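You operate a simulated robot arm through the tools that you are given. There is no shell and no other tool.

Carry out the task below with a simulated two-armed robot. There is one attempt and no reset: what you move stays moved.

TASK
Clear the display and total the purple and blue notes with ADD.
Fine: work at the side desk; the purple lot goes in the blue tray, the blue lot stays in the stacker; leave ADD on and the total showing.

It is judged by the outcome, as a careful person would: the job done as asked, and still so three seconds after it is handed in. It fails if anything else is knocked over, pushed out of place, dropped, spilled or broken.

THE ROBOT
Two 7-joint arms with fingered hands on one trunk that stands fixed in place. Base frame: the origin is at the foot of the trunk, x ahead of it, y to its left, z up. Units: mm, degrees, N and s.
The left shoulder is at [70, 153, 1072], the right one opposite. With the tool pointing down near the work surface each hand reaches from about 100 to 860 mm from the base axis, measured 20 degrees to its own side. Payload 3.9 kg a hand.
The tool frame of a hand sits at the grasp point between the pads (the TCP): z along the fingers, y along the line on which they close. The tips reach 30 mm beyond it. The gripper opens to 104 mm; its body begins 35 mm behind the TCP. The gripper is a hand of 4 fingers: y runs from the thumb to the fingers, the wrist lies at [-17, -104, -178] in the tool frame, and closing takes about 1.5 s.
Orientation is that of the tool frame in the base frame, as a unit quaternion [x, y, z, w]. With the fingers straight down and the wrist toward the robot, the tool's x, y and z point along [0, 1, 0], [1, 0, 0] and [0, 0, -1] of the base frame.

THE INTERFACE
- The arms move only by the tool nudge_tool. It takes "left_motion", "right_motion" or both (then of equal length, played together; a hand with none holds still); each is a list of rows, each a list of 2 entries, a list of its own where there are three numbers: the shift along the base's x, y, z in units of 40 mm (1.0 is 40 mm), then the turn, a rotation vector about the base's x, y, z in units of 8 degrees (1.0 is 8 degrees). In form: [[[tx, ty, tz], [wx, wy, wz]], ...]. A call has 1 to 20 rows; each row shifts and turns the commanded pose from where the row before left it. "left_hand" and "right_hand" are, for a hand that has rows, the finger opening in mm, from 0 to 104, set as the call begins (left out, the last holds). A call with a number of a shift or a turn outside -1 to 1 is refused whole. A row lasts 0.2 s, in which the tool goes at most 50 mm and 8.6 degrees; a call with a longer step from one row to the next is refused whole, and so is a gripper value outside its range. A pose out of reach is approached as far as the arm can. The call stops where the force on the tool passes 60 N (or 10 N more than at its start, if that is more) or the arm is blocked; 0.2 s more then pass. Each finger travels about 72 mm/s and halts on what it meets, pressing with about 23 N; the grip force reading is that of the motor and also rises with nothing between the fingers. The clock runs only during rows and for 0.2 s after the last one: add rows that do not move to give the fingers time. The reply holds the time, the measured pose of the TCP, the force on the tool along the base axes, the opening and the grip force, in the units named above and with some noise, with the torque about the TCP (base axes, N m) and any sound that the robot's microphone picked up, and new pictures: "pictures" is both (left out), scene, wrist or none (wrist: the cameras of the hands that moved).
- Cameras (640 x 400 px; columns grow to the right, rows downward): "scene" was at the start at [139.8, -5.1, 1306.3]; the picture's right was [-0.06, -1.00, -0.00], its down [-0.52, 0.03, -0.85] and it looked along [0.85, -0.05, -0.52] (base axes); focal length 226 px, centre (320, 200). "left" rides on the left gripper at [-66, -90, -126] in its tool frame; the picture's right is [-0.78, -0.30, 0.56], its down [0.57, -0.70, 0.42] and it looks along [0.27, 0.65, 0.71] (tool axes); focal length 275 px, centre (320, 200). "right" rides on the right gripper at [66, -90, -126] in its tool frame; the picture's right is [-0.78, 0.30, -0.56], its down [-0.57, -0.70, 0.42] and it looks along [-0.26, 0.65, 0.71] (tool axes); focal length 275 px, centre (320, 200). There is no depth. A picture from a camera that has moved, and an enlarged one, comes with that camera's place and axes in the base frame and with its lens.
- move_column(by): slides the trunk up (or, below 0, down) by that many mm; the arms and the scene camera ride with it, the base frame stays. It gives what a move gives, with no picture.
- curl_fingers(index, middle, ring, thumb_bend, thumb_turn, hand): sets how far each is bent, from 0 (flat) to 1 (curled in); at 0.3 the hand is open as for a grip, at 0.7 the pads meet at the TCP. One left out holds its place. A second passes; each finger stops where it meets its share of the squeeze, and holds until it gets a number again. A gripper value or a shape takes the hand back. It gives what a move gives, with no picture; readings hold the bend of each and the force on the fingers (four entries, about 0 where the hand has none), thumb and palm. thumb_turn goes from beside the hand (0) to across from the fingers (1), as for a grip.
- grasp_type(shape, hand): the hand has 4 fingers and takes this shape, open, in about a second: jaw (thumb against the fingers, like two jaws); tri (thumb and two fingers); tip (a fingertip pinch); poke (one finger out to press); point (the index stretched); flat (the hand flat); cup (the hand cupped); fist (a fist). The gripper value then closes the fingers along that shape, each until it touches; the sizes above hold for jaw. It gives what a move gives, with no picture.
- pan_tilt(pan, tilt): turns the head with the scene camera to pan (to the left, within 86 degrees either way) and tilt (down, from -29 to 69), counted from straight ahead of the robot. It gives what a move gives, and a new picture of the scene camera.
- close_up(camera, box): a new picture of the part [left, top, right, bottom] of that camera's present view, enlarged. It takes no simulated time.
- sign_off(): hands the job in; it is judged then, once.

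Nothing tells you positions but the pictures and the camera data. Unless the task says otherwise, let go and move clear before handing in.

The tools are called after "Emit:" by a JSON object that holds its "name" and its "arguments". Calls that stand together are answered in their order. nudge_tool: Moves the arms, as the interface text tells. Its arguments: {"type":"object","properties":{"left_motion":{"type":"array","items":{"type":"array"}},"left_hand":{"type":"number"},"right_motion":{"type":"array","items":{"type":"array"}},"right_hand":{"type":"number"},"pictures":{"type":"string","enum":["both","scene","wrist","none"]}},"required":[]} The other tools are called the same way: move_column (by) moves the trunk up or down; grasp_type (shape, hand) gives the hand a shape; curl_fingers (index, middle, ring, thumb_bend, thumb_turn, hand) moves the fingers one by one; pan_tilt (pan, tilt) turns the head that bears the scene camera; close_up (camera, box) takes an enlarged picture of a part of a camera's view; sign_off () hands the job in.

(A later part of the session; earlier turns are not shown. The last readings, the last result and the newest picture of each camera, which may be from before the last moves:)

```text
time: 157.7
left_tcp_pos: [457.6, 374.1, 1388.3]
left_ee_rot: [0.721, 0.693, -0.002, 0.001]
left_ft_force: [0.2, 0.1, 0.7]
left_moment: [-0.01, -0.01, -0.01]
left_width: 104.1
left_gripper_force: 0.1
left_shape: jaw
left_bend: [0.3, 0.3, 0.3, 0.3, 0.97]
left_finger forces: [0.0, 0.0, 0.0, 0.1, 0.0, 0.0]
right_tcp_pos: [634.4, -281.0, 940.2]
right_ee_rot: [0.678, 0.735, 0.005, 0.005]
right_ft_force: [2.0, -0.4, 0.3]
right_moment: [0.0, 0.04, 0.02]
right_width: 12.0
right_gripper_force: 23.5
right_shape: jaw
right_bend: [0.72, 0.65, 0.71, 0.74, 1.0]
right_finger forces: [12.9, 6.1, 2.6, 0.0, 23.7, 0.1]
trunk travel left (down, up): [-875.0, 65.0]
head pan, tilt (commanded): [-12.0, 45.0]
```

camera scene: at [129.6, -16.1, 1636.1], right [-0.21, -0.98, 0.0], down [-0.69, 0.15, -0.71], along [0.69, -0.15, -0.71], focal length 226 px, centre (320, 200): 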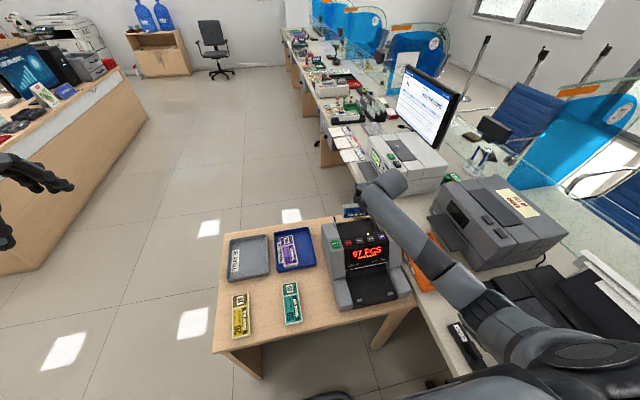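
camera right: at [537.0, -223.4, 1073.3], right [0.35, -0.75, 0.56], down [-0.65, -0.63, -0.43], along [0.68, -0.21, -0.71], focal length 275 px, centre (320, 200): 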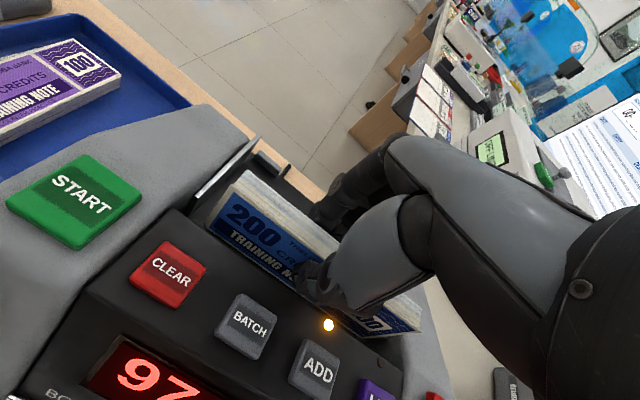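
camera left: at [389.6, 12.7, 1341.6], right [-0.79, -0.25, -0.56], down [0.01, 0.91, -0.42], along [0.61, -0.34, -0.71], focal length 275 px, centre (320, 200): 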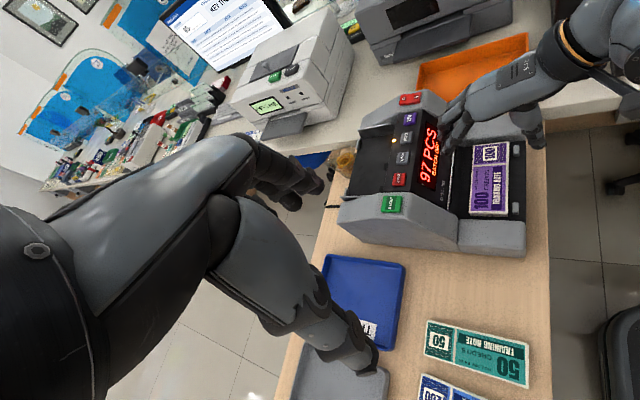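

Emit:
{"name": "nudge_tool", "arguments": {"right_motion": [[[0, 0, -0.05], [0, 0, 0]], [[0, 0, 0], [0, 0, 0]]], "pictures": "wrist"}}

Emit:
{"name": "close_up", "arguments": {"camera": "right", "box": [160, 140, 440, 380]}}

Emit:
{"name": "close_up", "arguments": {"camera": "scene", "box": [320, 200, 400, 290]}}

```text
time: 158.3
left_tcp_pos: [458.2, 376.4, 1390.3]
left_ee_rot: [0.721, 0.693, 0.0, 0.001]
left_ft_force: [-0.7, -0.5, 0.3]
left_moment: [-0.01, 0.0, 0.0]
left_width: 104.0
left_gripper_force: 0.0
left_shape: jaw
left_bend: [0.3, 0.3, 0.3, 0.3, 0.97]
left_finger forces: [0.0, 0.0, 0.0, 0.1, 0.1, 0.0]
right_tcp_pos: [633.6, -280.9, 939.5]
right_ee_rot: [0.679, 0.734, 0.005, 0.004]
right_ft_force: [4.6, -2.3, 7.8]
right_moment: [-0.02, 0.19, 0.05]
right_width: 11.7
right_gripper_force: 23.2
right_shape: jaw
right_bend: [0.72, 0.65, 0.71, 0.74, 1.0]
right_finger forces: [13.6, 6.9, 3.3, 0.1, 33.3, 0.0]
trunk travel left (down, up): [-875.0, 65.0]
head pan, tilt (commanded): [-12.0, 45.0]
camera right: at [536.9, -223.1, 1063.4], right [0.35, -0.75, 0.56], down [-0.65, -0.63, -0.43], along [0.68, -0.21, -0.7], focal length 275 px, centre (320, 200)
```

right: 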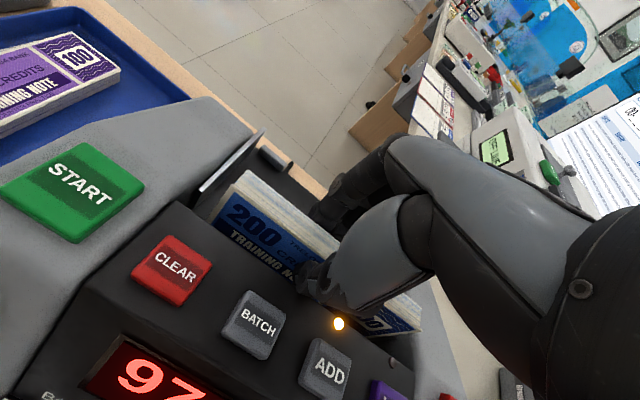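

```text
1.67 times, centred on (300, 260) of right
camera zoom: at [536.9, -223.1, 1063.4], right [0.35, -0.75, 0.56], down [-0.65, -0.63, -0.43], along [0.68, -0.21, -0.7], focal length 459 px, centre (353, 100)
```

zoom: 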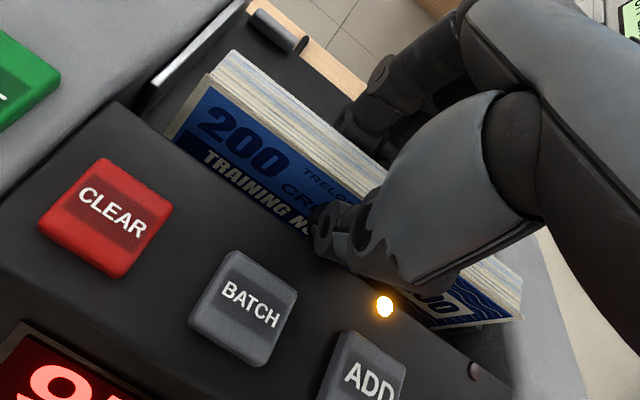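

```text
4.44 times, centred on (360, 245) of scene
camera zoom: at [129.3, -15.9, 1636.2], right [-0.21, -0.98, 0.0], down [-0.69, 0.15, -0.71], along [0.69, -0.15, -0.71], focal length 1002 px, centre (142, 0)
```

zoom: 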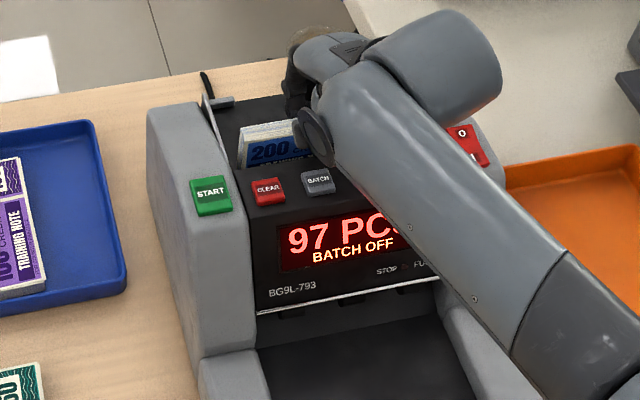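

The thumb is rubbing against the button block's rear edge. I will rise 4 mm, shift 9 mm farther back, and lower again.

Emit:
{"name": "nudge_tool", "arguments": {"right_motion": [[[0, 0, 0.12], [0, 0, 0]], [[0.11, 0, 0], [0, 0, 0]], [[0.11, 0, 0], [0, 0, 0]], [[0, 0, -0.05], [0, 0, 0]], [[0, 0, 0], [0, 0, 0]]], "pictures": "none"}}

```text
time: 159.5
left_tcp_pos: [458.7, 375.2, 1389.1]
left_ee_rot: [0.721, 0.692, 0.001, 0.001]
left_ft_force: [0.3, -0.8, 0.0]
left_moment: [0.03, 0.01, 0.01]
left_width: 103.6
left_gripper_force: 0.1
left_shape: jaw
left_bend: [0.3, 0.3, 0.3, 0.3, 0.97]
left_finger forces: [0.0, 0.0, 0.0, 0.0, 0.0, 0.1]
right_tcp_pos: [641.4, -282.2, 941.7]
right_ee_rot: [0.678, 0.735, 0.004, 0.003]
right_ft_force: [0.2, 0.2, -0.7]
right_moment: [-0.01, -0.01, -0.02]
right_width: 12.0
right_gripper_force: 22.4
right_shape: jaw
right_bend: [0.72, 0.65, 0.66, 0.74, 1.0]
right_finger forces: [13.7, 6.1, 2.6, 0.1, 22.3, 0.0]
trunk travel left (down, up): [-875.0, 65.0]
head pan, tilt (commanded): [-12.0, 45.0]
```

Emit:
{"name": "nudge_tool", "arguments": {"right_motion": [[[0, 0, -0.05], [0, 0, 0]], [[0, 0, -0.05], [0, 0, 0]], [[0, 0, 0], [0, 0, 0]]], "pictures": "none"}}

```text
time: 160.3
left_tcp_pos: [459.4, 375.6, 1389.1]
left_ee_rot: [0.72, 0.693, 0.0, 0.0]
left_ft_force: [-0.4, -0.3, -0.9]
left_moment: [0.01, -0.02, 0.03]
left_width: 104.0
left_gripper_force: 0.0
left_shape: jaw
left_bend: [0.3, 0.3, 0.3, 0.3, 0.97]
left_finger forces: [0.0, 0.0, 0.0, 0.0, 0.1, 0.0]
right_tcp_pos: [642.3, -281.5, 938.7]
right_ee_rot: [0.678, 0.735, 0.005, 0.004]
right_ft_force: [0.6, 1.0, -0.4]
right_moment: [-0.02, -0.04, 0.01]
right_width: 11.5
right_gripper_force: 22.9
right_shape: jaw
right_bend: [0.72, 0.65, 0.66, 0.74, 1.0]
right_finger forces: [13.8, 6.1, 2.6, 0.0, 22.4, 0.0]
trunk travel left (down, up): [-875.0, 65.0]
head pan, tilt (commanded): [-12.0, 45.0]
```

Emit:
{"name": "nudge_tool", "arguments": {"right_motion": [[[0, 0, -0.05], [0, 0, 0]], [[0, 0, -0.05], [0, 0, 0]], [[0, 0, 0], [0, 0, 0]]], "pictures": "wrist"}}

Emit:
{"name": "close_up", "arguments": {"camera": "right", "box": [160, 140, 440, 380]}}

```text
time: 161.1
left_tcp_pos: [457.7, 375.3, 1389.5]
left_ee_rot: [0.721, 0.693, -0.001, 0.001]
left_ft_force: [-0.6, 0.7, -0.9]
left_moment: [0.0, -0.02, -0.01]
left_width: 103.6
left_gripper_force: 0.0
left_shape: jaw
left_bend: [0.3, 0.3, 0.3, 0.3, 0.97]
left_finger forces: [0.0, 0.0, 0.0, 0.0, 0.0, 0.1]
right_tcp_pos: [642.6, -280.3, 935.7]
right_ee_rot: [0.678, 0.735, 0.005, 0.004]
right_ft_force: [0.6, -0.1, 8.7]
right_moment: [0.01, -0.02, -0.01]
right_width: 12.1
right_gripper_force: 23.4
right_shape: jaw
right_bend: [0.72, 0.65, 0.66, 0.74, 1.0]
right_finger forces: [14.4, 6.6, 2.9, 0.0, 23.5, 0.0]
trunk travel left (down, up): [-875.0, 65.0]
head pan, tilt (commanded): [-12.0, 45.0]
camera right: at [545.9, -222.9, 1058.9], right [0.35, -0.75, 0.56], down [-0.65, -0.63, -0.43], along [0.68, -0.21, -0.7], focal length 275 px, centre (320, 200)
```

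right: 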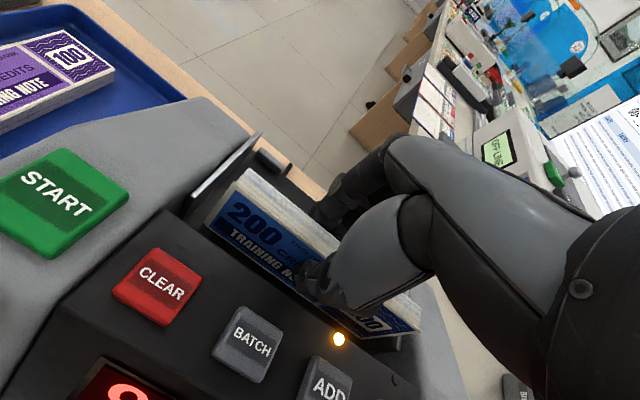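

```text
1.67 times, centred on (300, 260) of right
camera zoom: at [545.9, -222.9, 1058.9], right [0.35, -0.75, 0.56], down [-0.65, -0.63, -0.43], along [0.68, -0.21, -0.7], focal length 459 px, centre (353, 100)
```

zoom: 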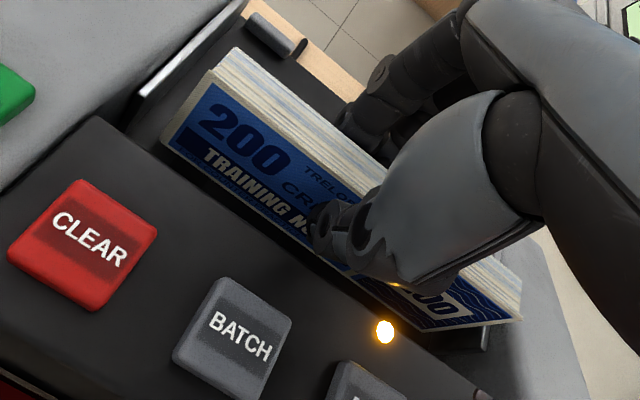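

The stack's lower edge rests on the hopper plate at about x 635–649. I will ease off slightly and open the fingers so the stack leans back onto them.

Emit:
{"name": "nudge_tool", "arguments": {"right_motion": [[[0, 0, 0.06], [0, 0, 0]], [[0, 0, 0], [0, 0, 0]]], "pictures": "none"}}

Emit:
{"name": "curl_fingers", "arguments": {"hand": "right", "index": 0.45, "middle": 0.45, "ring": 0.45}}

Emit:
{"name": "close_up", "arguments": {"camera": "right", "box": [160, 140, 440, 380]}}

Emit:
{"name": "close_up", "arguments": {"camera": "scene", "box": [320, 200, 400, 290]}}

```text
time: 161.7
left_tcp_pos: [457.5, 376.2, 1388.6]
left_ee_rot: [0.721, 0.693, -0.001, 0.001]
left_ft_force: [0.4, 0.1, 0.0]
left_moment: [-0.02, 0.04, 0.01]
left_width: 103.6
left_gripper_force: 0.1
left_shape: jaw
left_bend: [0.3, 0.3, 0.3, 0.3, 0.97]
left_finger forces: [0.0, 0.0, 0.1, 0.1, 0.0, 0.0]
right_tcp_pos: [641.7, -280.0, 935.6]
right_ee_rot: [0.678, 0.735, 0.005, 0.004]
right_ft_force: [1.1, -0.8, 3.2]
right_moment: [-0.03, -0.06, -0.01]
right_width: 12.0
right_gripper_force: 23.2
right_shape: jaw
right_bend: [0.72, 0.65, 0.66, 0.74, 1.0]
right_finger forces: [14.5, 6.6, 2.7, 0.0, 22.5, 0.0]
trunk travel left (down, up): [-875.0, 65.0]
head pan, tilt (commanded): [-12.0, 45.0]
```

```text
time: 162.7
left_tcp_pos: [460.0, 375.6, 1388.0]
left_ee_rot: [0.721, 0.693, 0.0, 0.0]
left_ft_force: [-0.6, 0.4, 0.8]
left_moment: [0.01, -0.01, -0.01]
left_width: 103.8
left_gripper_force: 0.1
left_shape: jaw
left_bend: [0.3, 0.3, 0.3, 0.3, 0.97]
left_finger forces: [0.0, 0.1, 0.1, 0.1, 0.0, 0.0]
right_tcp_pos: [642.5, -281.2, 934.5]
right_ee_rot: [0.678, 0.735, 0.004, 0.004]
right_ft_force: [0.3, -0.2, -1.1]
right_moment: [-0.01, 0.03, -0.02]
right_width: 21.1
right_gripper_force: 2.9
right_shape: fingers
right_bend: [0.44, 0.45, 0.45, 0.82, 1.0]
right_finger forces: [2.4, 0.2, 0.4, 0.1, 2.9, 0.0]
trunk travel left (down, up): [-875.0, 65.0]
head pan, tilt (commanded): [-12.0, 45.0]
```

```text
1.67 times, centred on (300, 260) of right
camera zoom: at [546.2, -222.9, 1059.3], right [0.35, -0.75, 0.56], down [-0.65, -0.63, -0.43], along [0.68, -0.21, -0.71], focal length 459 px, centre (353, 100)
```

zoom: 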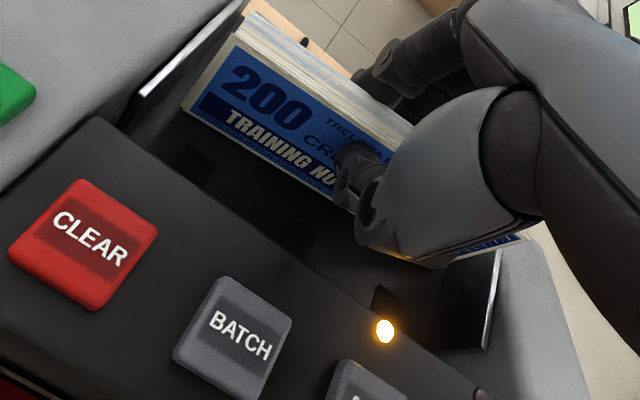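

```text
4.44 times, centred on (360, 245) of scene
camera zoom: at [130.1, -16.3, 1636.0], right [-0.21, -0.98, 0.0], down [-0.69, 0.15, -0.71], along [0.69, -0.15, -0.71], focal length 1002 px, centre (142, 0)
```

zoom: 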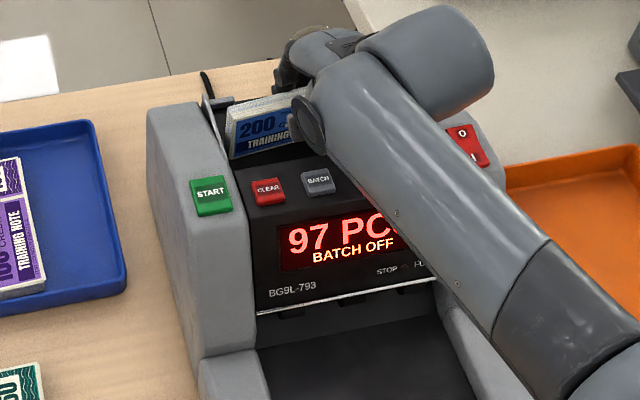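

The thumb followed and pushed the stack back about 20 mm, still upright. I will re-grip it in jaw mode to bring it back to the centre of the hand.

Emit:
{"name": "nudge_tool", "arguments": {"right_motion": [[[0, 0, 0], [0, 0, 0]], [[0, 0, 0], [0, 0, 0]], [[0, 0, 0], [0, 0, 0]], [[0, 0, 0], [0, 0, 0]], [[0, 0, 0], [0, 0, 0]], [[0, 0, 0], [0, 0, 0]]], "right_hand": 4, "pictures": "wrist"}}

Emit:
{"name": "close_up", "arguments": {"camera": "right", "box": [160, 140, 440, 380]}}

Emit:
{"name": "close_up", "arguments": {"camera": "scene", "box": [320, 200, 400, 290]}}

```text
time: 164.1
left_tcp_pos: [457.8, 375.5, 1389.3]
left_ee_rot: [0.721, 0.693, -0.001, 0.001]
left_ft_force: [0.0, 0.2, -0.2]
left_moment: [0.0, -0.03, -0.01]
left_width: 103.7
left_gripper_force: 0.1
left_shape: jaw
left_bend: [0.3, 0.3, 0.3, 0.3, 0.97]
left_finger forces: [0.0, 0.1, 0.1, 0.1, 0.0, 0.0]
right_tcp_pos: [642.7, -281.0, 936.9]
right_ee_rot: [0.678, 0.735, 0.004, 0.004]
right_ft_force: [-1.4, -0.6, 3.7]
right_moment: [-0.05, -0.03, 0.0]
right_width: 22.3
right_gripper_force: 23.1
right_shape: jaw
right_bend: [0.73, 0.49, 0.46, 0.7, 1.0]
right_finger forces: [8.1, 10.6, 0.1, 0.1, 19.8, 0.1]
trunk travel left (down, up): [-875.0, 65.0]
head pan, tilt (commanded): [-12.0, 45.0]
camera right: at [545.5, -222.8, 1060.0], right [0.35, -0.75, 0.56], down [-0.65, -0.63, -0.43], along [0.68, -0.21, -0.71], focal length 275 px, centre (320, 200)
```

right: 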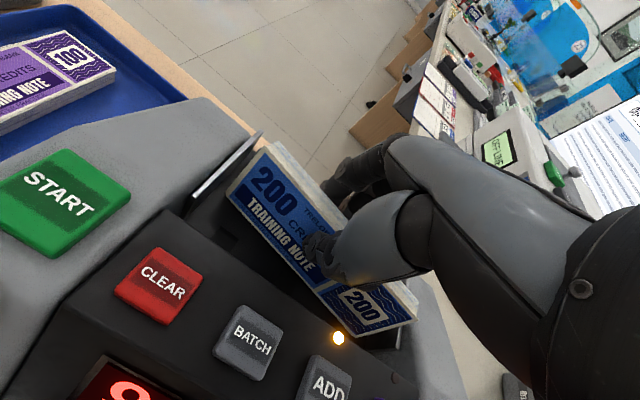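

```text
1.67 times, centred on (300, 260) of right
camera zoom: at [545.5, -222.8, 1060.0], right [0.35, -0.75, 0.56], down [-0.65, -0.63, -0.43], along [0.68, -0.21, -0.71], focal length 459 px, centre (353, 100)
```

zoom: 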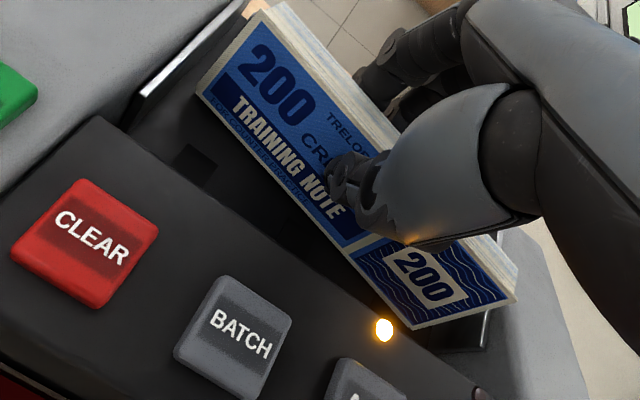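

```text
4.44 times, centred on (360, 245) of scene
camera zoom: at [128.9, -15.9, 1636.1], right [-0.21, -0.98, 0.0], down [-0.69, 0.15, -0.71], along [0.69, -0.15, -0.71], focal length 1002 px, centre (142, 0)
```

zoom: 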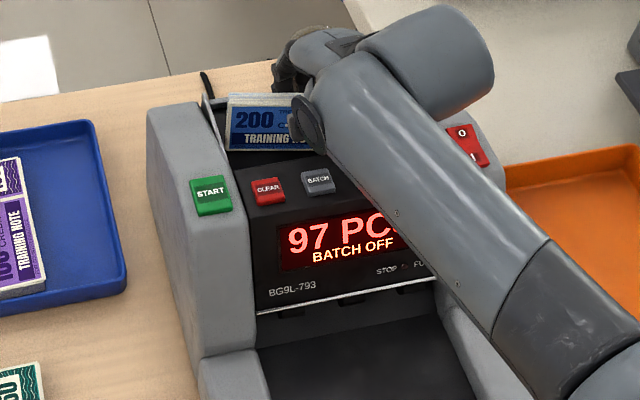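

The stack is now leaning back and turned about 12°. I will let it down: open the fingers with the thumb held clear of the button block, then lift the hand.

Emit:
{"name": "curl_fingers", "arguments": {"hand": "right", "index": 0.3, "middle": 0.3, "ring": 0.3, "thumb_bend": 0.62}}

Emit:
{"name": "close_up", "arguments": {"camera": "right", "box": [160, 140, 440, 380]}}

Emit:
{"name": "close_up", "arguments": {"camera": "scene", "box": [320, 200, 400, 290]}}

```text
time: 165.1
left_tcp_pos: [457.9, 375.6, 1388.9]
left_ee_rot: [0.721, 0.693, 0.001, 0.0]
left_ft_force: [0.4, 0.1, -0.7]
left_moment: [0.02, 0.0, 0.01]
left_width: 103.8
left_gripper_force: 0.0
left_shape: jaw
left_bend: [0.3, 0.3, 0.3, 0.3, 0.97]
left_finger forces: [0.1, 0.1, 0.1, 0.0, 0.1, 0.0]
right_tcp_pos: [640.9, -280.1, 934.7]
right_ee_rot: [0.678, 0.735, 0.004, 0.004]
right_ft_force: [-0.4, -0.1, -0.3]
right_moment: [0.04, -0.01, 0.01]
right_width: 63.6
right_gripper_force: 0.1
right_shape: fingers
right_bend: [0.3, 0.3, 0.3, 0.62, 1.0]
right_finger forces: [0.1, 0.0, 0.1, 0.1, 0.0, 0.0]
trunk travel left (down, up): [-875.0, 65.0]
head pan, tilt (commanded): [-12.0, 45.0]
```

```text
1.67 times, centred on (300, 260) of right
camera zoom: at [546.1, -222.9, 1059.4], right [0.35, -0.75, 0.56], down [-0.65, -0.63, -0.43], along [0.68, -0.21, -0.71], focal length 459 px, centre (353, 100)
```

zoom: 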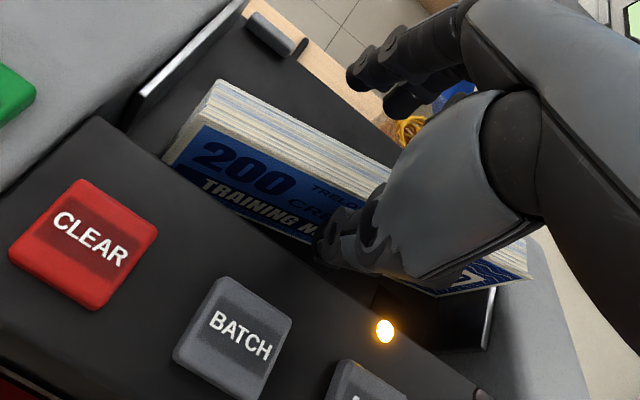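

```text
4.44 times, centred on (360, 245) of scene
camera zoom: at [130.0, -16.3, 1636.0], right [-0.21, -0.98, 0.0], down [-0.69, 0.15, -0.71], along [0.69, -0.15, -0.71], focal length 1002 px, centre (142, 0)
```

zoom: 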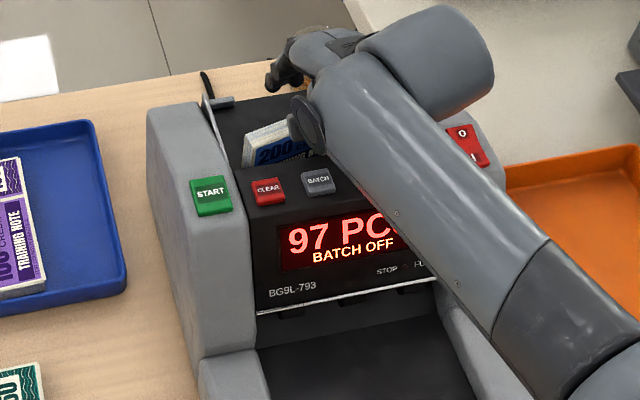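

The stack sprang back upright and stands free, slightly turned. I will raise the hand 25 mm and push its top edge back gently with the thumb so it lies down.

Emit:
{"name": "nudge_tool", "arguments": {"right_motion": [[[-0.05, 0, 0.2], [0, 0, 0]], [[0, 0, 0.25], [0, 0, 0]], [[0, 0, 0.17], [0, 0, 0]], [[0, 0, 0], [0, 0, 0]]], "pictures": "wrist"}}

Emit:
{"name": "close_up", "arguments": {"camera": "right", "box": [160, 140, 440, 380]}}

```text
time: 166.1
left_tcp_pos: [458.9, 376.7, 1389.1]
left_ee_rot: [0.721, 0.693, -0.001, 0.0]
left_ft_force: [-0.2, 0.8, -0.4]
left_moment: [-0.03, 0.01, -0.04]
left_width: 103.8
left_gripper_force: 0.2
left_shape: jaw
left_bend: [0.3, 0.3, 0.3, 0.3, 0.97]
left_finger forces: [0.1, 0.0, 0.0, 0.1, 0.0, 0.1]
right_tcp_pos: [639.6, -279.9, 960.3]
right_ee_rot: [0.679, 0.734, 0.005, 0.003]
right_ft_force: [-0.1, 0.1, -0.2]
right_moment: [-0.04, -0.01, 0.0]
right_width: 63.5
right_gripper_force: 0.0
right_shape: fingers
right_bend: [0.3, 0.3, 0.3, 0.62, 1.0]
right_finger forces: [0.0, 0.0, 0.0, 0.0, 0.0, 0.0]
trunk travel left (down, up): [-875.0, 65.0]
head pan, tilt (commanded): [-12.0, 45.0]
camera right: at [543.8, -223.0, 1084.1], right [0.35, -0.75, 0.56], down [-0.65, -0.63, -0.43], along [0.68, -0.21, -0.71], focal length 275 px, centre (320, 200)
```

right: 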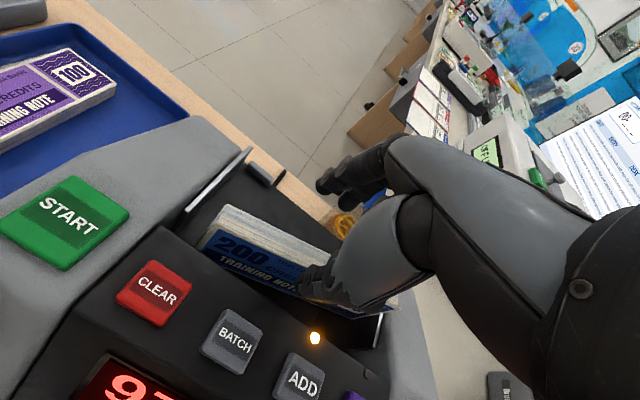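

```text
1.67 times, centred on (300, 260) of right
camera zoom: at [543.8, -223.0, 1084.1], right [0.35, -0.75, 0.56], down [-0.65, -0.63, -0.43], along [0.68, -0.21, -0.71], focal length 459 px, centre (353, 100)
```

zoom: 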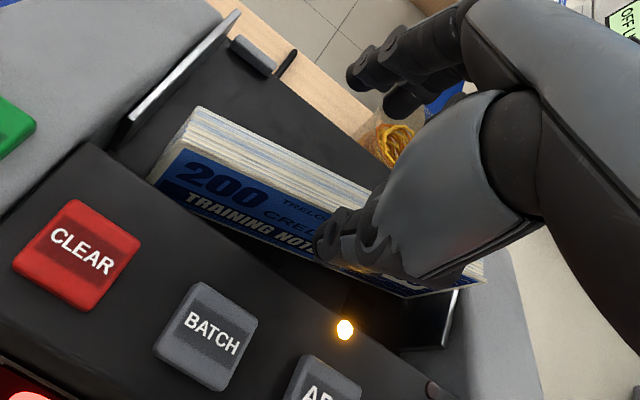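

Emit:
{"name": "nudge_tool", "arguments": {"right_motion": [[[0.15, 0, 0], [0, 0, 0]], [[0.15, 0, 0], [0, 0, 0]], [[0.15, 0, 0], [0, 0, 0]], [[0.15, 0, 0], [0, 0, 0]], [[0, 0, 0], [0, 0, 0]]], "pictures": "wrist"}}

Emit:
{"name": "close_up", "arguments": {"camera": "right", "box": [160, 140, 440, 380]}}

```text
time: 167.3
left_tcp_pos: [458.9, 375.1, 1389.1]
left_ee_rot: [0.721, 0.693, 0.0, 0.0]
left_ft_force: [-0.3, 0.3, 0.1]
left_moment: [-0.02, 0.02, 0.02]
left_width: 104.0
left_gripper_force: 0.1
left_shape: jaw
left_bend: [0.3, 0.3, 0.3, 0.3, 0.97]
left_finger forces: [0.0, 0.0, 0.0, 0.0, 0.0, 0.0]
right_tcp_pos: [665.0, -278.9, 960.4]
right_ee_rot: [0.678, 0.735, 0.004, 0.004]
right_ft_force: [-1.1, -0.2, -0.5]
right_moment: [0.0, 0.01, 0.01]
right_width: 63.4
right_gripper_force: 0.2
right_shape: fingers
right_bend: [0.3, 0.3, 0.3, 0.62, 1.0]
right_finger forces: [0.0, 0.0, 0.0, 0.1, 0.0, 0.0]
trunk travel left (down, up): [-875.0, 65.0]
head pan, tilt (commanded): [-12.0, 45.0]
camera right: at [567.9, -222.7, 1084.2], right [0.35, -0.75, 0.56], down [-0.65, -0.63, -0.43], along [0.68, -0.21, -0.71], focal length 275 px, centre (320, 200)
```

right: 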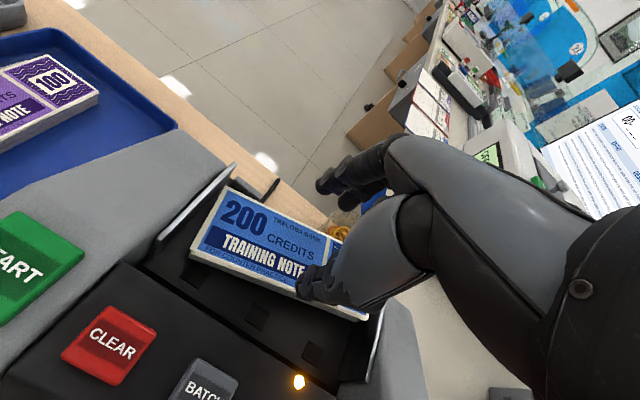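

```text
1.67 times, centred on (300, 260) of right
camera zoom: at [567.9, -222.7, 1084.2], right [0.35, -0.75, 0.56], down [-0.65, -0.63, -0.43], along [0.68, -0.21, -0.71], focal length 459 px, centre (353, 100)
```

zoom: 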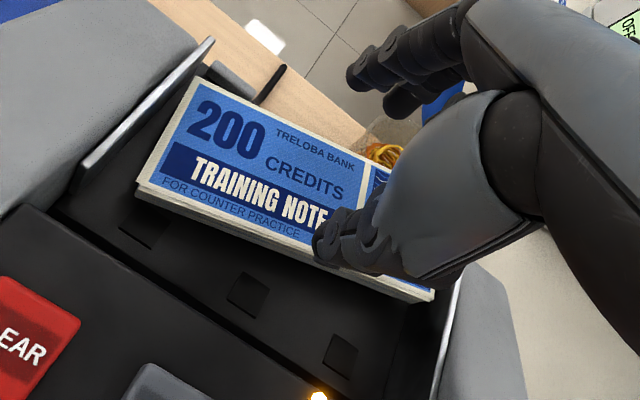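

The stack has lain down flat in the hopper, face up. I will raise the hand to see its position clearly.

Emit:
{"name": "nudge_tool", "arguments": {"right_motion": [[[0, 0, 0.5], [0, 0, 0]], [[0, 0, 0.8], [0, 0, 0]], [[0, 0, 0.8], [0, 0, 0]], [[0, 0, 0], [0, 0, 0]]], "pictures": "both"}}

Emit:
{"name": "close_up", "arguments": {"camera": "right", "box": [60, 140, 440, 400]}}

Emit:
{"name": "close_up", "arguments": {"camera": "scene", "box": [310, 190, 420, 310]}}

```text
time: 168.3
left_tcp_pos: [458.6, 375.8, 1388.6]
left_ee_rot: [0.721, 0.693, -0.001, 0.0]
left_ft_force: [-0.4, 0.8, -0.4]
left_moment: [0.0, 0.03, 0.01]
left_width: 103.9
left_gripper_force: 0.0
left_shape: jaw
left_bend: [0.3, 0.3, 0.3, 0.3, 0.97]
left_finger forces: [0.0, 0.1, 0.0, 0.0, 0.0, 0.0]
right_tcp_pos: [663.5, -281.3, 1045.2]
right_ee_rot: [0.678, 0.735, 0.004, 0.003]
right_ft_force: [0.7, -0.2, 0.3]
right_moment: [0.02, 0.0, 0.0]
right_width: 63.7
right_gripper_force: 0.0
right_shape: fingers
right_bend: [0.3, 0.3, 0.3, 0.62, 1.0]
right_finger forces: [0.0, 0.1, 0.0, 0.0, 0.0, 0.1]
trunk travel left (down, up): [-875.0, 65.0]
head pan, tilt (commanded): [-12.0, 45.0]
camera scene: at [130.1, -16.3, 1636.0], right [-0.21, -0.98, 0.0], down [-0.69, 0.15, -0.71], along [0.69, -0.15, -0.71], focal length 226 px, centre (320, 200)
camera right: at [567.3, -222.1, 1167.8], right [0.35, -0.75, 0.56], down [-0.65, -0.63, -0.43], along [0.68, -0.21, -0.71], focal length 275 px, centre (320, 200)
```

scene: 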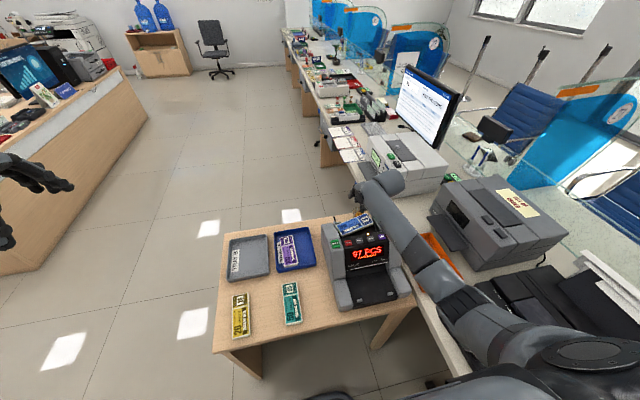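
right: 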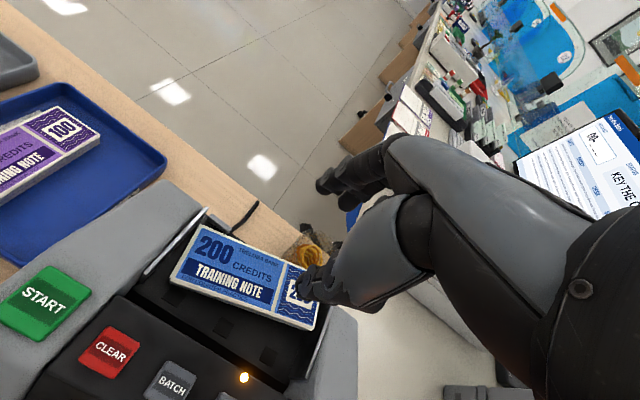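

```text
1.54 times, centred on (250, 270) of right
camera zoom: at [567.3, -222.1, 1167.8], right [0.35, -0.75, 0.56], down [-0.65, -0.63, -0.43], along [0.68, -0.21, -0.71], focal length 424 px, centre (428, 92)
```

zoom: 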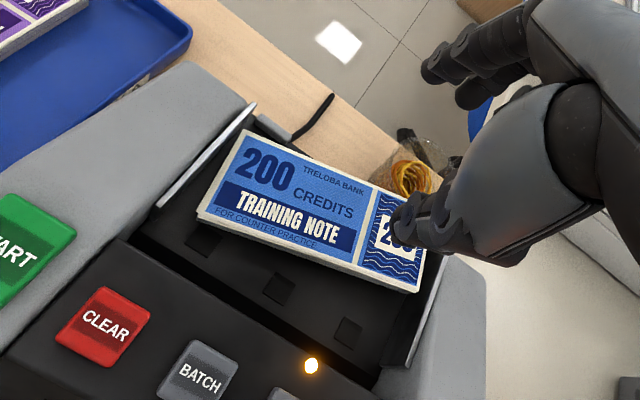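

```text
3.33 times, centred on (365, 250) of scene
camera zoom: at [130.1, -16.3, 1636.0], right [-0.21, -0.98, 0.0], down [-0.69, 0.15, -0.71], along [0.69, -0.15, -0.71], focal length 752 px, centre (170, 33)
```

zoom: 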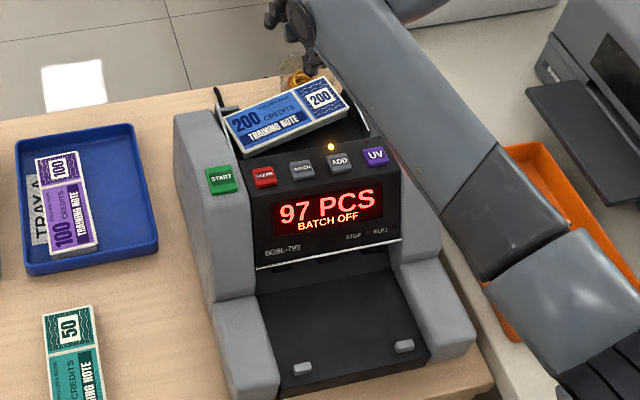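

Blue lies flat but turned about 13°, with its right end too far back on the stop. I will re-grasp it in place: turn the hand to match it and open the jaw to 72 mm above it.

Emit:
{"name": "nudge_tool", "arguments": {"right_motion": [[[0.25, 0.06, 0], [0, 0, 0.52]], [[0.26, 0.07, -0.3], [0, 0, 0.53]], [[0, 0, -0.7], [0, 0, 0]], [[0, 0, -0.7], [0, 0, 0]], [[0, 0, -0.5], [0, 0, 0]], [[0, 0, 0], [0, 0, 0]]], "right_hand": 72, "pictures": "wrist"}}

Emit:
{"name": "close_up", "arguments": {"camera": "right", "box": [120, 120, 440, 400]}}

Emit:
{"name": "close_up", "arguments": {"camera": "scene", "box": [310, 190, 420, 310]}}

```text
time: 169.7
left_tcp_pos: [458.7, 373.8, 1389.7]
left_ee_rot: [0.721, 0.693, 0.0, 0.001]
left_ft_force: [0.6, 0.7, -0.4]
left_moment: [0.04, 0.02, -0.01]
left_width: 103.8
left_gripper_force: 0.1
left_shape: jaw
left_bend: [0.3, 0.3, 0.3, 0.3, 0.97]
left_finger forces: [0.0, 0.1, 0.1, 0.0, 0.0, 0.1]
right_tcp_pos: [684.8, -276.4, 956.8]
right_ee_rot: [0.622, 0.783, 0.004, 0.004]
right_ft_force: [0.1, -0.7, -0.9]
right_moment: [0.02, -0.02, -0.01]
right_width: 71.6
right_gripper_force: 0.0
right_shape: jaw
right_bend: [0.28, 0.37, 0.34, 0.57, 0.99]
right_finger forces: [0.0, 0.0, 0.0, 0.0, 0.1, 0.0]
trunk travel left (down, up): [-875.0, 65.0]
head pan, tilt (commanded): [-12.0, 45.0]
camera right: at [580.7, -232.6, 1080.2], right [0.46, -0.69, 0.56], down [-0.55, -0.71, -0.43], along [0.7, -0.11, -0.71], focal length 275 px, centre (320, 200)
```

right: 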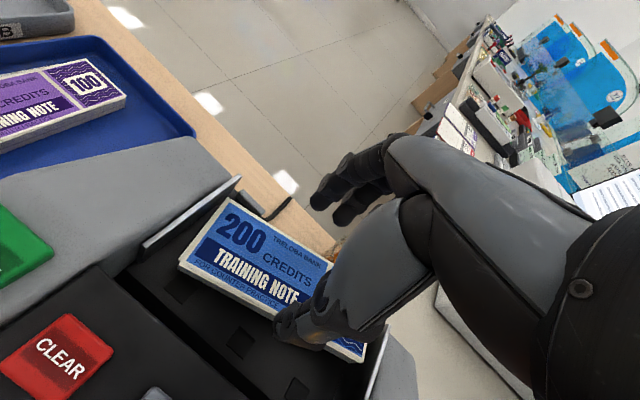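

```text
1.43 times, centred on (280, 260) of right
camera zoom: at [580.7, -232.6, 1080.2], right [0.46, -0.69, 0.56], down [-0.55, -0.71, -0.43], along [0.7, -0.11, -0.71], focal length 393 px, centre (377, 114)
```

zoom: 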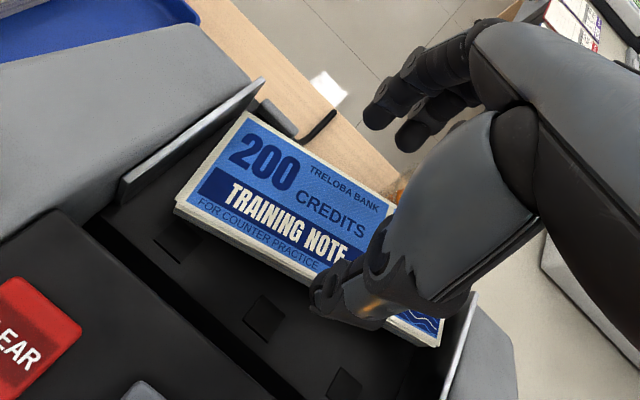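

```text
3.33 times, centred on (365, 250) of scene
camera zoom: at [129.5, -16.2, 1636.1], right [-0.21, -0.98, 0.0], down [-0.69, 0.15, -0.71], along [0.69, -0.15, -0.71], focal length 752 px, centre (170, 33)
```

zoom: 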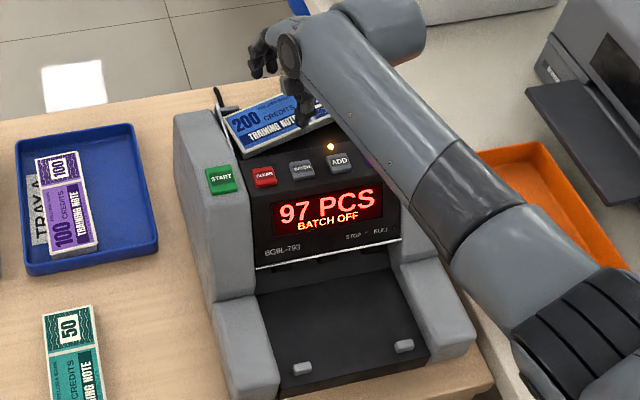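

The hand matches the stack's angle to within 2°. I will fine-tune and lower to grip height.

Emit:
{"name": "nudge_tool", "arguments": {"right_motion": [[[-0.04, -0.06, -0.3], [0, 0, 0.18]], [[0, 0, -0.3], [0, 0, 0]], [[0, 0, -0.25], [0, 0, 0]], [[0, 0, -0.1], [0, 0, 0]], [[0, 0, 0], [0, 0, 0]]], "pictures": "wrist"}}

Emit:
{"name": "close_up", "arguments": {"camera": "right", "box": [160, 120, 440, 380]}}

```text
time: 170.9
left_tcp_pos: [458.7, 374.5, 1389.0]
left_ee_rot: [0.722, 0.692, -0.001, -0.001]
left_ft_force: [0.4, 0.1, -0.6]
left_moment: [-0.01, -0.01, -0.03]
left_width: 103.8
left_gripper_force: 0.1
left_shape: jaw
left_bend: [0.3, 0.3, 0.3, 0.3, 0.97]
left_finger forces: [0.0, 0.0, 0.0, 0.0, 0.0, 0.1]
right_tcp_pos: [683.7, -277.1, 919.9]
right_ee_rot: [0.612, 0.791, 0.005, 0.004]
right_ft_force: [0.9, -0.1, -0.4]
right_moment: [-0.02, 0.04, 0.04]
right_width: 71.4
right_gripper_force: 0.0
right_shape: jaw
right_bend: [0.28, 0.37, 0.34, 0.57, 0.99]
right_finger forces: [0.0, 0.1, 0.1, 0.0, 0.1, 0.0]
trunk travel left (down, up): [-875.0, 65.0]
head pan, tilt (commanded): [-12.0, 45.0]
camera right: at [578.5, -237.9, 1042.7], right [0.47, -0.68, 0.56], down [-0.53, -0.73, -0.43], along [0.7, -0.09, -0.71], focal length 275 px, centre (320, 200)
```

right: 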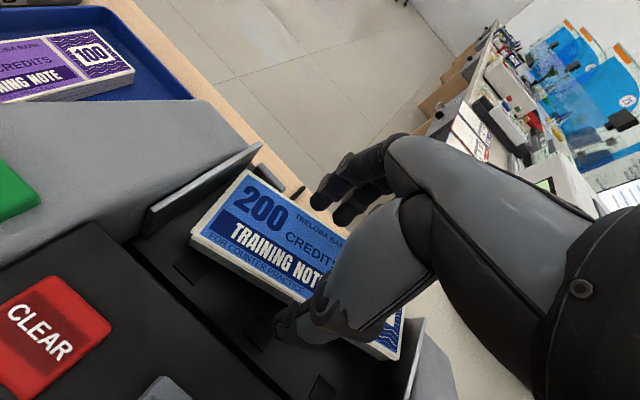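

```text
1.54 times, centred on (300, 250) of right
camera zoom: at [578.5, -237.9, 1042.7], right [0.47, -0.68, 0.56], down [-0.53, -0.73, -0.43], along [0.7, -0.09, -0.71], focal length 424 px, centre (351, 123)
```

zoom: 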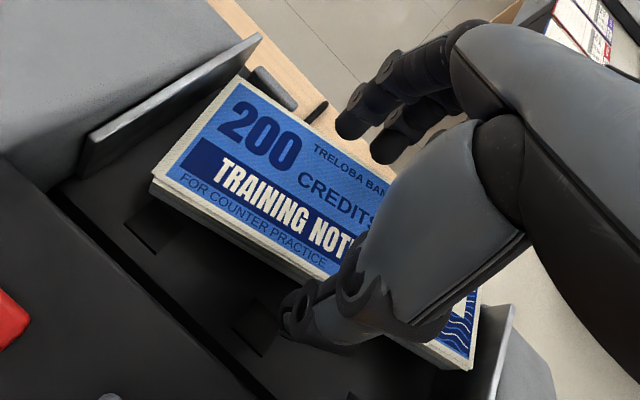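

Emit:
{"name": "nudge_tool", "arguments": {"right_motion": [[[0, 0, -0.05], [0, 0, 0]], [[0, 0, -0.05], [0, 0, 0]], [[0, 0, 0], [0, 0, 0]]], "pictures": "none"}}

```text
time: 171.7
left_tcp_pos: [459.1, 376.2, 1388.7]
left_ee_rot: [0.721, 0.693, -0.001, 0.0]
left_ft_force: [-0.3, 0.8, 0.0]
left_moment: [-0.02, -0.02, 0.02]
left_width: 103.8
left_gripper_force: 0.2
left_shape: jaw
left_bend: [0.3, 0.3, 0.3, 0.3, 0.97]
left_finger forces: [0.0, 0.0, 0.1, 0.0, 0.0, 0.0]
right_tcp_pos: [684.8, -277.1, 916.8]
right_ee_rot: [0.613, 0.79, 0.003, 0.004]
right_ft_force: [0.9, -0.4, 0.0]
right_moment: [0.0, -0.01, -0.02]
right_width: 71.4
right_gripper_force: 0.0
right_shape: jaw
right_bend: [0.28, 0.37, 0.34, 0.57, 0.99]
right_finger forces: [0.1, 0.1, 0.1, 0.0, 0.0, 0.1]
trunk travel left (down, up): [-875.0, 65.0]
head pan, tilt (commanded): [-12.0, 45.0]
```

Emit:
{"name": "nudge_tool", "arguments": {"right_motion": [[[0, 0, -0.06], [0, 0, 0]], [[0, 0, 0], [0, 0, 0]]], "pictures": "none"}}

Emit:
{"name": "nudge_tool", "arguments": {"right_motion": [[[0, 0, 0], [0, 0, 0]], [[0, 0, 0], [0, 0, 0]], [[0, 0, 0], [0, 0, 0]], [[0, 0, 0], [0, 0, 0]]], "right_hand": 56, "pictures": "wrist"}}

Emit:
{"name": "close_up", "arguments": {"camera": "right", "box": [160, 120, 440, 380]}}

```text
time: 172.3
left_tcp_pos: [457.7, 375.8, 1389.5]
left_ee_rot: [0.721, 0.693, -0.001, 0.001]
left_ft_force: [-0.6, -0.6, -0.5]
left_moment: [0.02, 0.0, 0.01]
left_width: 103.8
left_gripper_force: 0.1
left_shape: jaw
left_bend: [0.3, 0.3, 0.3, 0.3, 0.97]
left_finger forces: [0.1, 0.0, 0.1, 0.0, 0.1, 0.0]
right_tcp_pos: [682.2, -278.0, 912.2]
right_ee_rot: [0.613, 0.79, 0.004, 0.005]
right_ft_force: [-0.8, 0.8, -0.1]
right_moment: [0.0, 0.02, 0.05]
right_width: 71.7
right_gripper_force: 0.1
right_shape: jaw
right_bend: [0.28, 0.37, 0.34, 0.57, 0.99]
right_finger forces: [0.0, 0.0, 0.1, 0.1, 0.1, 0.0]
trunk travel left (down, up): [-875.0, 65.0]
head pan, tilt (commanded): [-12.0, 45.0]
```

```text
time: 173.3
left_tcp_pos: [459.3, 376.7, 1388.8]
left_ee_rot: [0.721, 0.693, 0.001, 0.001]
left_ft_force: [-0.2, -0.2, -1.1]
left_moment: [-0.01, -0.01, -0.02]
left_width: 103.7
left_gripper_force: 0.1
left_shape: jaw
left_bend: [0.3, 0.3, 0.3, 0.3, 0.97]
left_finger forces: [0.0, 0.0, 0.1, 0.0, 0.1, 0.1]
right_tcp_pos: [683.4, -276.4, 912.9]
right_ee_rot: [0.613, 0.79, 0.003, 0.004]
right_ft_force: [-0.4, 0.1, -0.6]
right_moment: [-0.03, 0.02, -0.02]
right_width: 54.1
right_gripper_force: 23.1
right_shape: jaw
right_bend: [0.74, 0.44, 0.41, 0.67, 0.99]
right_finger forces: [11.5, 6.5, 2.8, 0.0, 20.8, 0.0]
trunk travel left (down, up): [-875.0, 65.0]
head pan, tilt (commanded): [-12.0, 45.0]
camera right: at [578.1, -237.7, 1036.2], right [0.47, -0.68, 0.56], down [-0.53, -0.73, -0.43], along [0.7, -0.09, -0.71], focal length 275 px, centre (320, 200)
```

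right: 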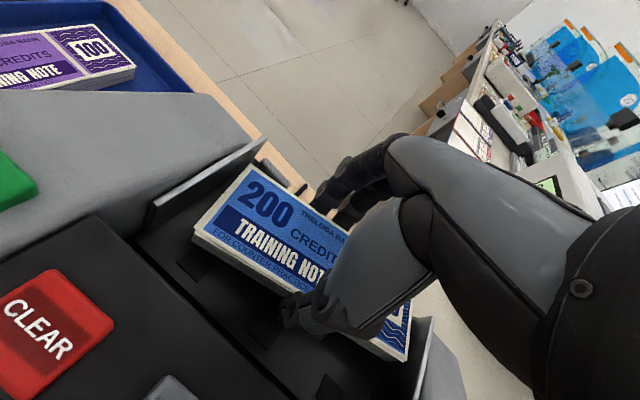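

```text
1.54 times, centred on (300, 250) of right
camera zoom: at [578.1, -237.7, 1036.2], right [0.47, -0.68, 0.56], down [-0.53, -0.73, -0.43], along [0.7, -0.09, -0.71], focal length 424 px, centre (351, 123)
```

zoom: 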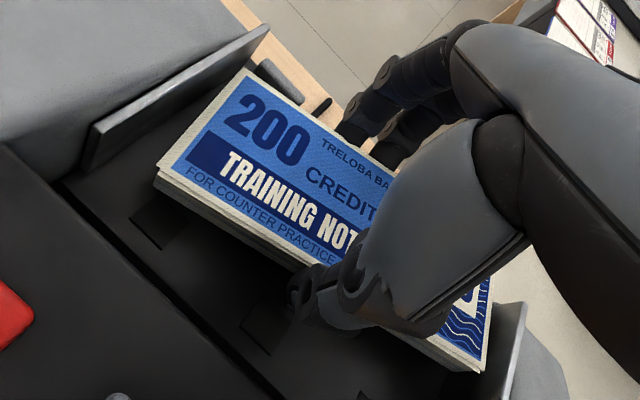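

Blue is gripped with the same firm force as purple was. I will lift it above the guides, straighten it and move it to the same place purple had.

Emit:
{"name": "nudge_tool", "arguments": {"right_motion": [[[0, 0, 0.2], [0, 0, 0]], [[0, 0, 0.4], [0, 0, 0]], [[0, 0, 0.5], [0, 0, 0]], [[-0.28, 0.03, 0], [0, 0, -0.92]], [[-0.28, 0.03, 0], [0, 0, -0.92]], [[0, 0, 0], [0, 0, 0]]], "pictures": "wrist"}}

Emit:
{"name": "close_up", "arguments": {"camera": "right", "box": [100, 140, 440, 400]}}

Emit:
{"name": "close_up", "arguments": {"camera": "scene", "box": [310, 190, 420, 310]}}

```text
time: 174.7
left_tcp_pos: [458.7, 375.6, 1389.3]
left_ee_rot: [0.721, 0.693, 0.0, -0.001]
left_ft_force: [0.1, -0.7, 0.5]
left_moment: [0.01, -0.01, 0.01]
left_width: 104.1
left_gripper_force: 0.0
left_shape: jaw
left_bend: [0.3, 0.3, 0.3, 0.3, 0.97]
left_finger forces: [0.0, 0.1, 0.0, 0.0, 0.1, 0.0]
right_tcp_pos: [661.0, -276.8, 956.7]
right_ee_rot: [0.709, 0.705, 0.004, 0.003]
right_ft_force: [0.8, 0.7, -0.8]
right_moment: [-0.01, 0.03, -0.01]
right_width: 54.2
right_gripper_force: 23.0
right_shape: jaw
right_bend: [0.74, 0.44, 0.41, 0.67, 0.99]
right_finger forces: [11.6, 6.5, 2.8, 0.1, 20.8, 0.0]
trunk travel left (down, up): [-875.0, 65.0]
head pan, tilt (commanded): [-12.0, 45.0]
camera right: at [569.9, -210.9, 1079.3], right [0.29, -0.78, 0.56], down [-0.7, -0.57, -0.43], along [0.65, -0.27, -0.71], focal length 275 px, centre (320, 200)
```

right: 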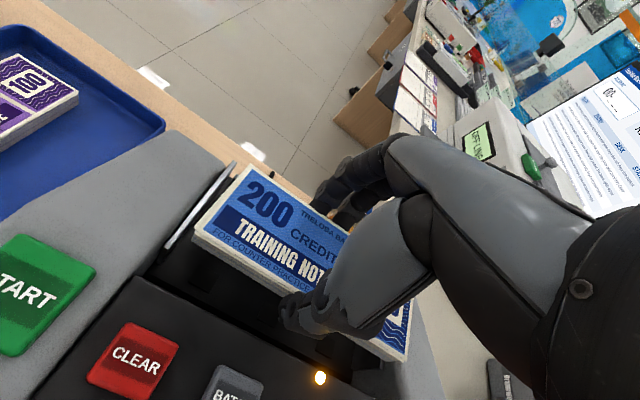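

```text
1.54 times, centred on (270, 270) of right
camera zoom: at [569.9, -210.9, 1079.3], right [0.29, -0.78, 0.56], down [-0.7, -0.57, -0.43], along [0.65, -0.27, -0.71], focal length 424 px, centre (397, 92)
```

zoom: 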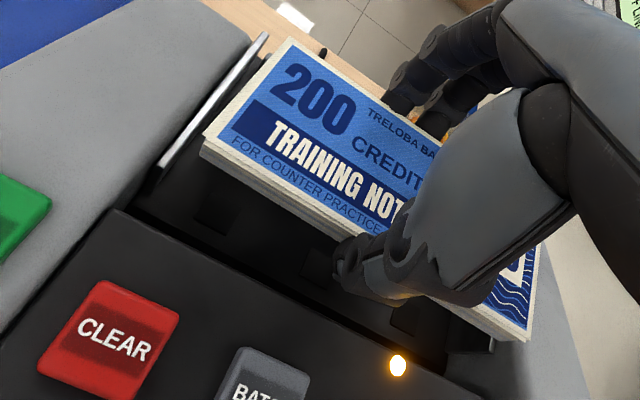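

```text
3.33 times, centred on (365, 250) of scene
camera zoom: at [130.3, -16.4, 1636.0], right [-0.21, -0.98, 0.0], down [-0.69, 0.15, -0.71], along [0.69, -0.15, -0.71], focal length 752 px, centre (170, 33)
```

zoom: 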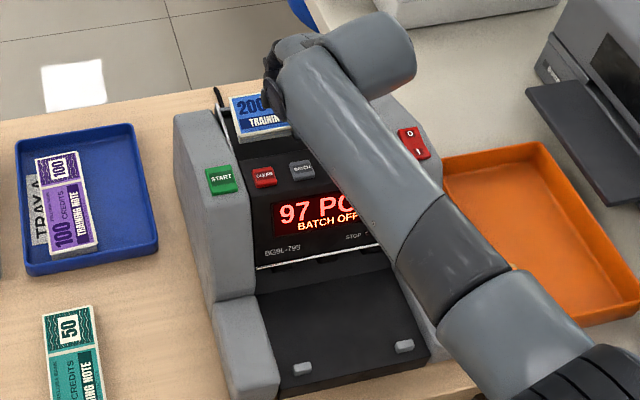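

Blue is now square and centred over the hopper. I will lower it onto the plate.

Emit:
{"name": "nudge_tool", "arguments": {"right_motion": [[[0, 0, -0.3], [0, 0, 0]], [[0, 0, -0.3], [0, 0, 0]], [[0, 0, -0.2], [0, 0, 0]], [[0, 0, -0.1], [0, 0, 0]], [[0, 0, 0], [0, 0, 0]]], "pictures": "wrist"}}

Emit:
{"name": "close_up", "arguments": {"camera": "right", "box": [100, 140, 440, 400]}}

```text
time: 175.9
left_tcp_pos: [458.3, 374.9, 1389.2]
left_ee_rot: [0.721, 0.693, -0.001, 0.0]
left_ft_force: [0.2, 0.4, -0.6]
left_moment: [0.02, 0.01, 0.01]
left_width: 103.8
left_gripper_force: 0.0
left_shape: jaw
left_bend: [0.3, 0.3, 0.3, 0.3, 0.97]
left_finger forces: [0.0, 0.0, 0.1, 0.0, 0.1, 0.0]
right_tcp_pos: [660.3, -276.3, 921.2]
right_ee_rot: [0.709, 0.705, 0.004, 0.004]
right_ft_force: [0.1, 0.0, -0.1]
right_moment: [-0.01, 0.01, 0.0]
right_width: 54.3
right_gripper_force: 23.1
right_shape: jaw
right_bend: [0.74, 0.44, 0.41, 0.67, 0.99]
right_finger forces: [11.6, 6.5, 2.8, 0.0, 20.9, 0.0]
trunk travel left (down, up): [-875.0, 65.0]
head pan, tilt (commanded): [-12.0, 45.0]
camera right: at [569.7, -210.4, 1043.7], right [0.29, -0.78, 0.56], down [-0.7, -0.57, -0.43], along [0.65, -0.27, -0.71], focal length 275 px, centre (320, 200)
```

right: 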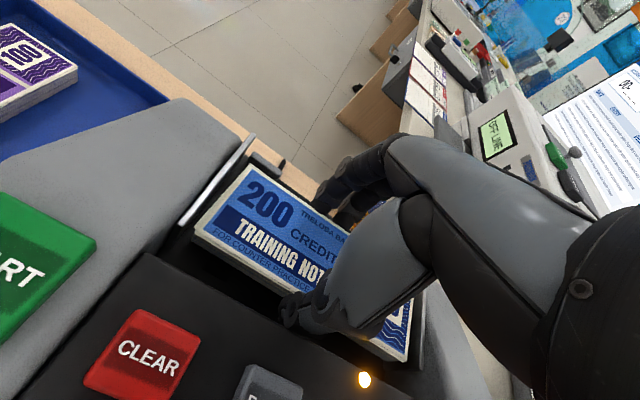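

```text
1.54 times, centred on (270, 270) of right
camera zoom: at [569.7, -210.4, 1043.7], right [0.29, -0.78, 0.56], down [-0.7, -0.57, -0.43], along [0.65, -0.27, -0.71], focal length 424 px, centre (397, 92)
```

zoom: 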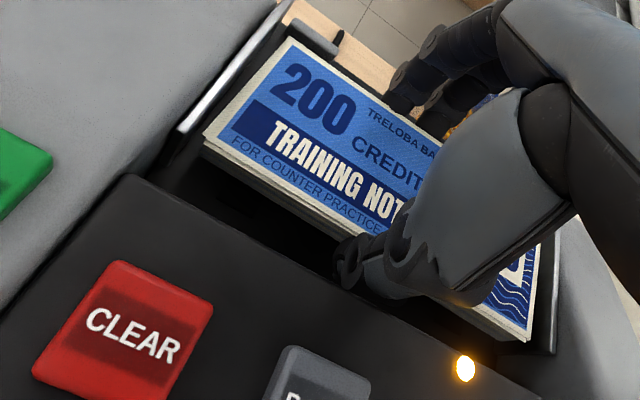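

Emit:
{"name": "nudge_tool", "arguments": {"right_motion": [[[0, 0, -0.05], [0, 0, 0]], [[0, 0, -0.05], [0, 0, 0]], [[0, 0, -0.04], [0, 0, 0]], [[0, 0, 0], [0, 0, 0]]], "pictures": "none"}}

```text
time: 176.9
left_tcp_pos: [458.3, 376.2, 1389.5]
left_ee_rot: [0.721, 0.693, -0.001, 0.0]
left_ft_force: [-0.2, 0.2, -0.2]
left_moment: [0.02, -0.01, 0.0]
left_width: 103.8
left_gripper_force: 0.0
left_shape: jaw
left_bend: [0.3, 0.3, 0.3, 0.3, 0.97]
left_finger forces: [0.0, 0.0, 0.0, 0.0, 0.0, 0.1]
right_tcp_pos: [660.5, -276.5, 913.8]
right_ee_rot: [0.709, 0.705, 0.003, 0.004]
right_ft_force: [-0.7, 0.5, -1.2]
right_moment: [-0.01, 0.0, 0.01]
right_width: 54.3
right_gripper_force: 22.9
right_shape: jaw
right_bend: [0.74, 0.44, 0.41, 0.67, 0.99]
right_finger forces: [11.5, 6.5, 2.9, 0.0, 20.8, 0.0]
trunk travel left (down, up): [-875.0, 65.0]
head pan, tilt (commanded): [-12.0, 45.0]
```

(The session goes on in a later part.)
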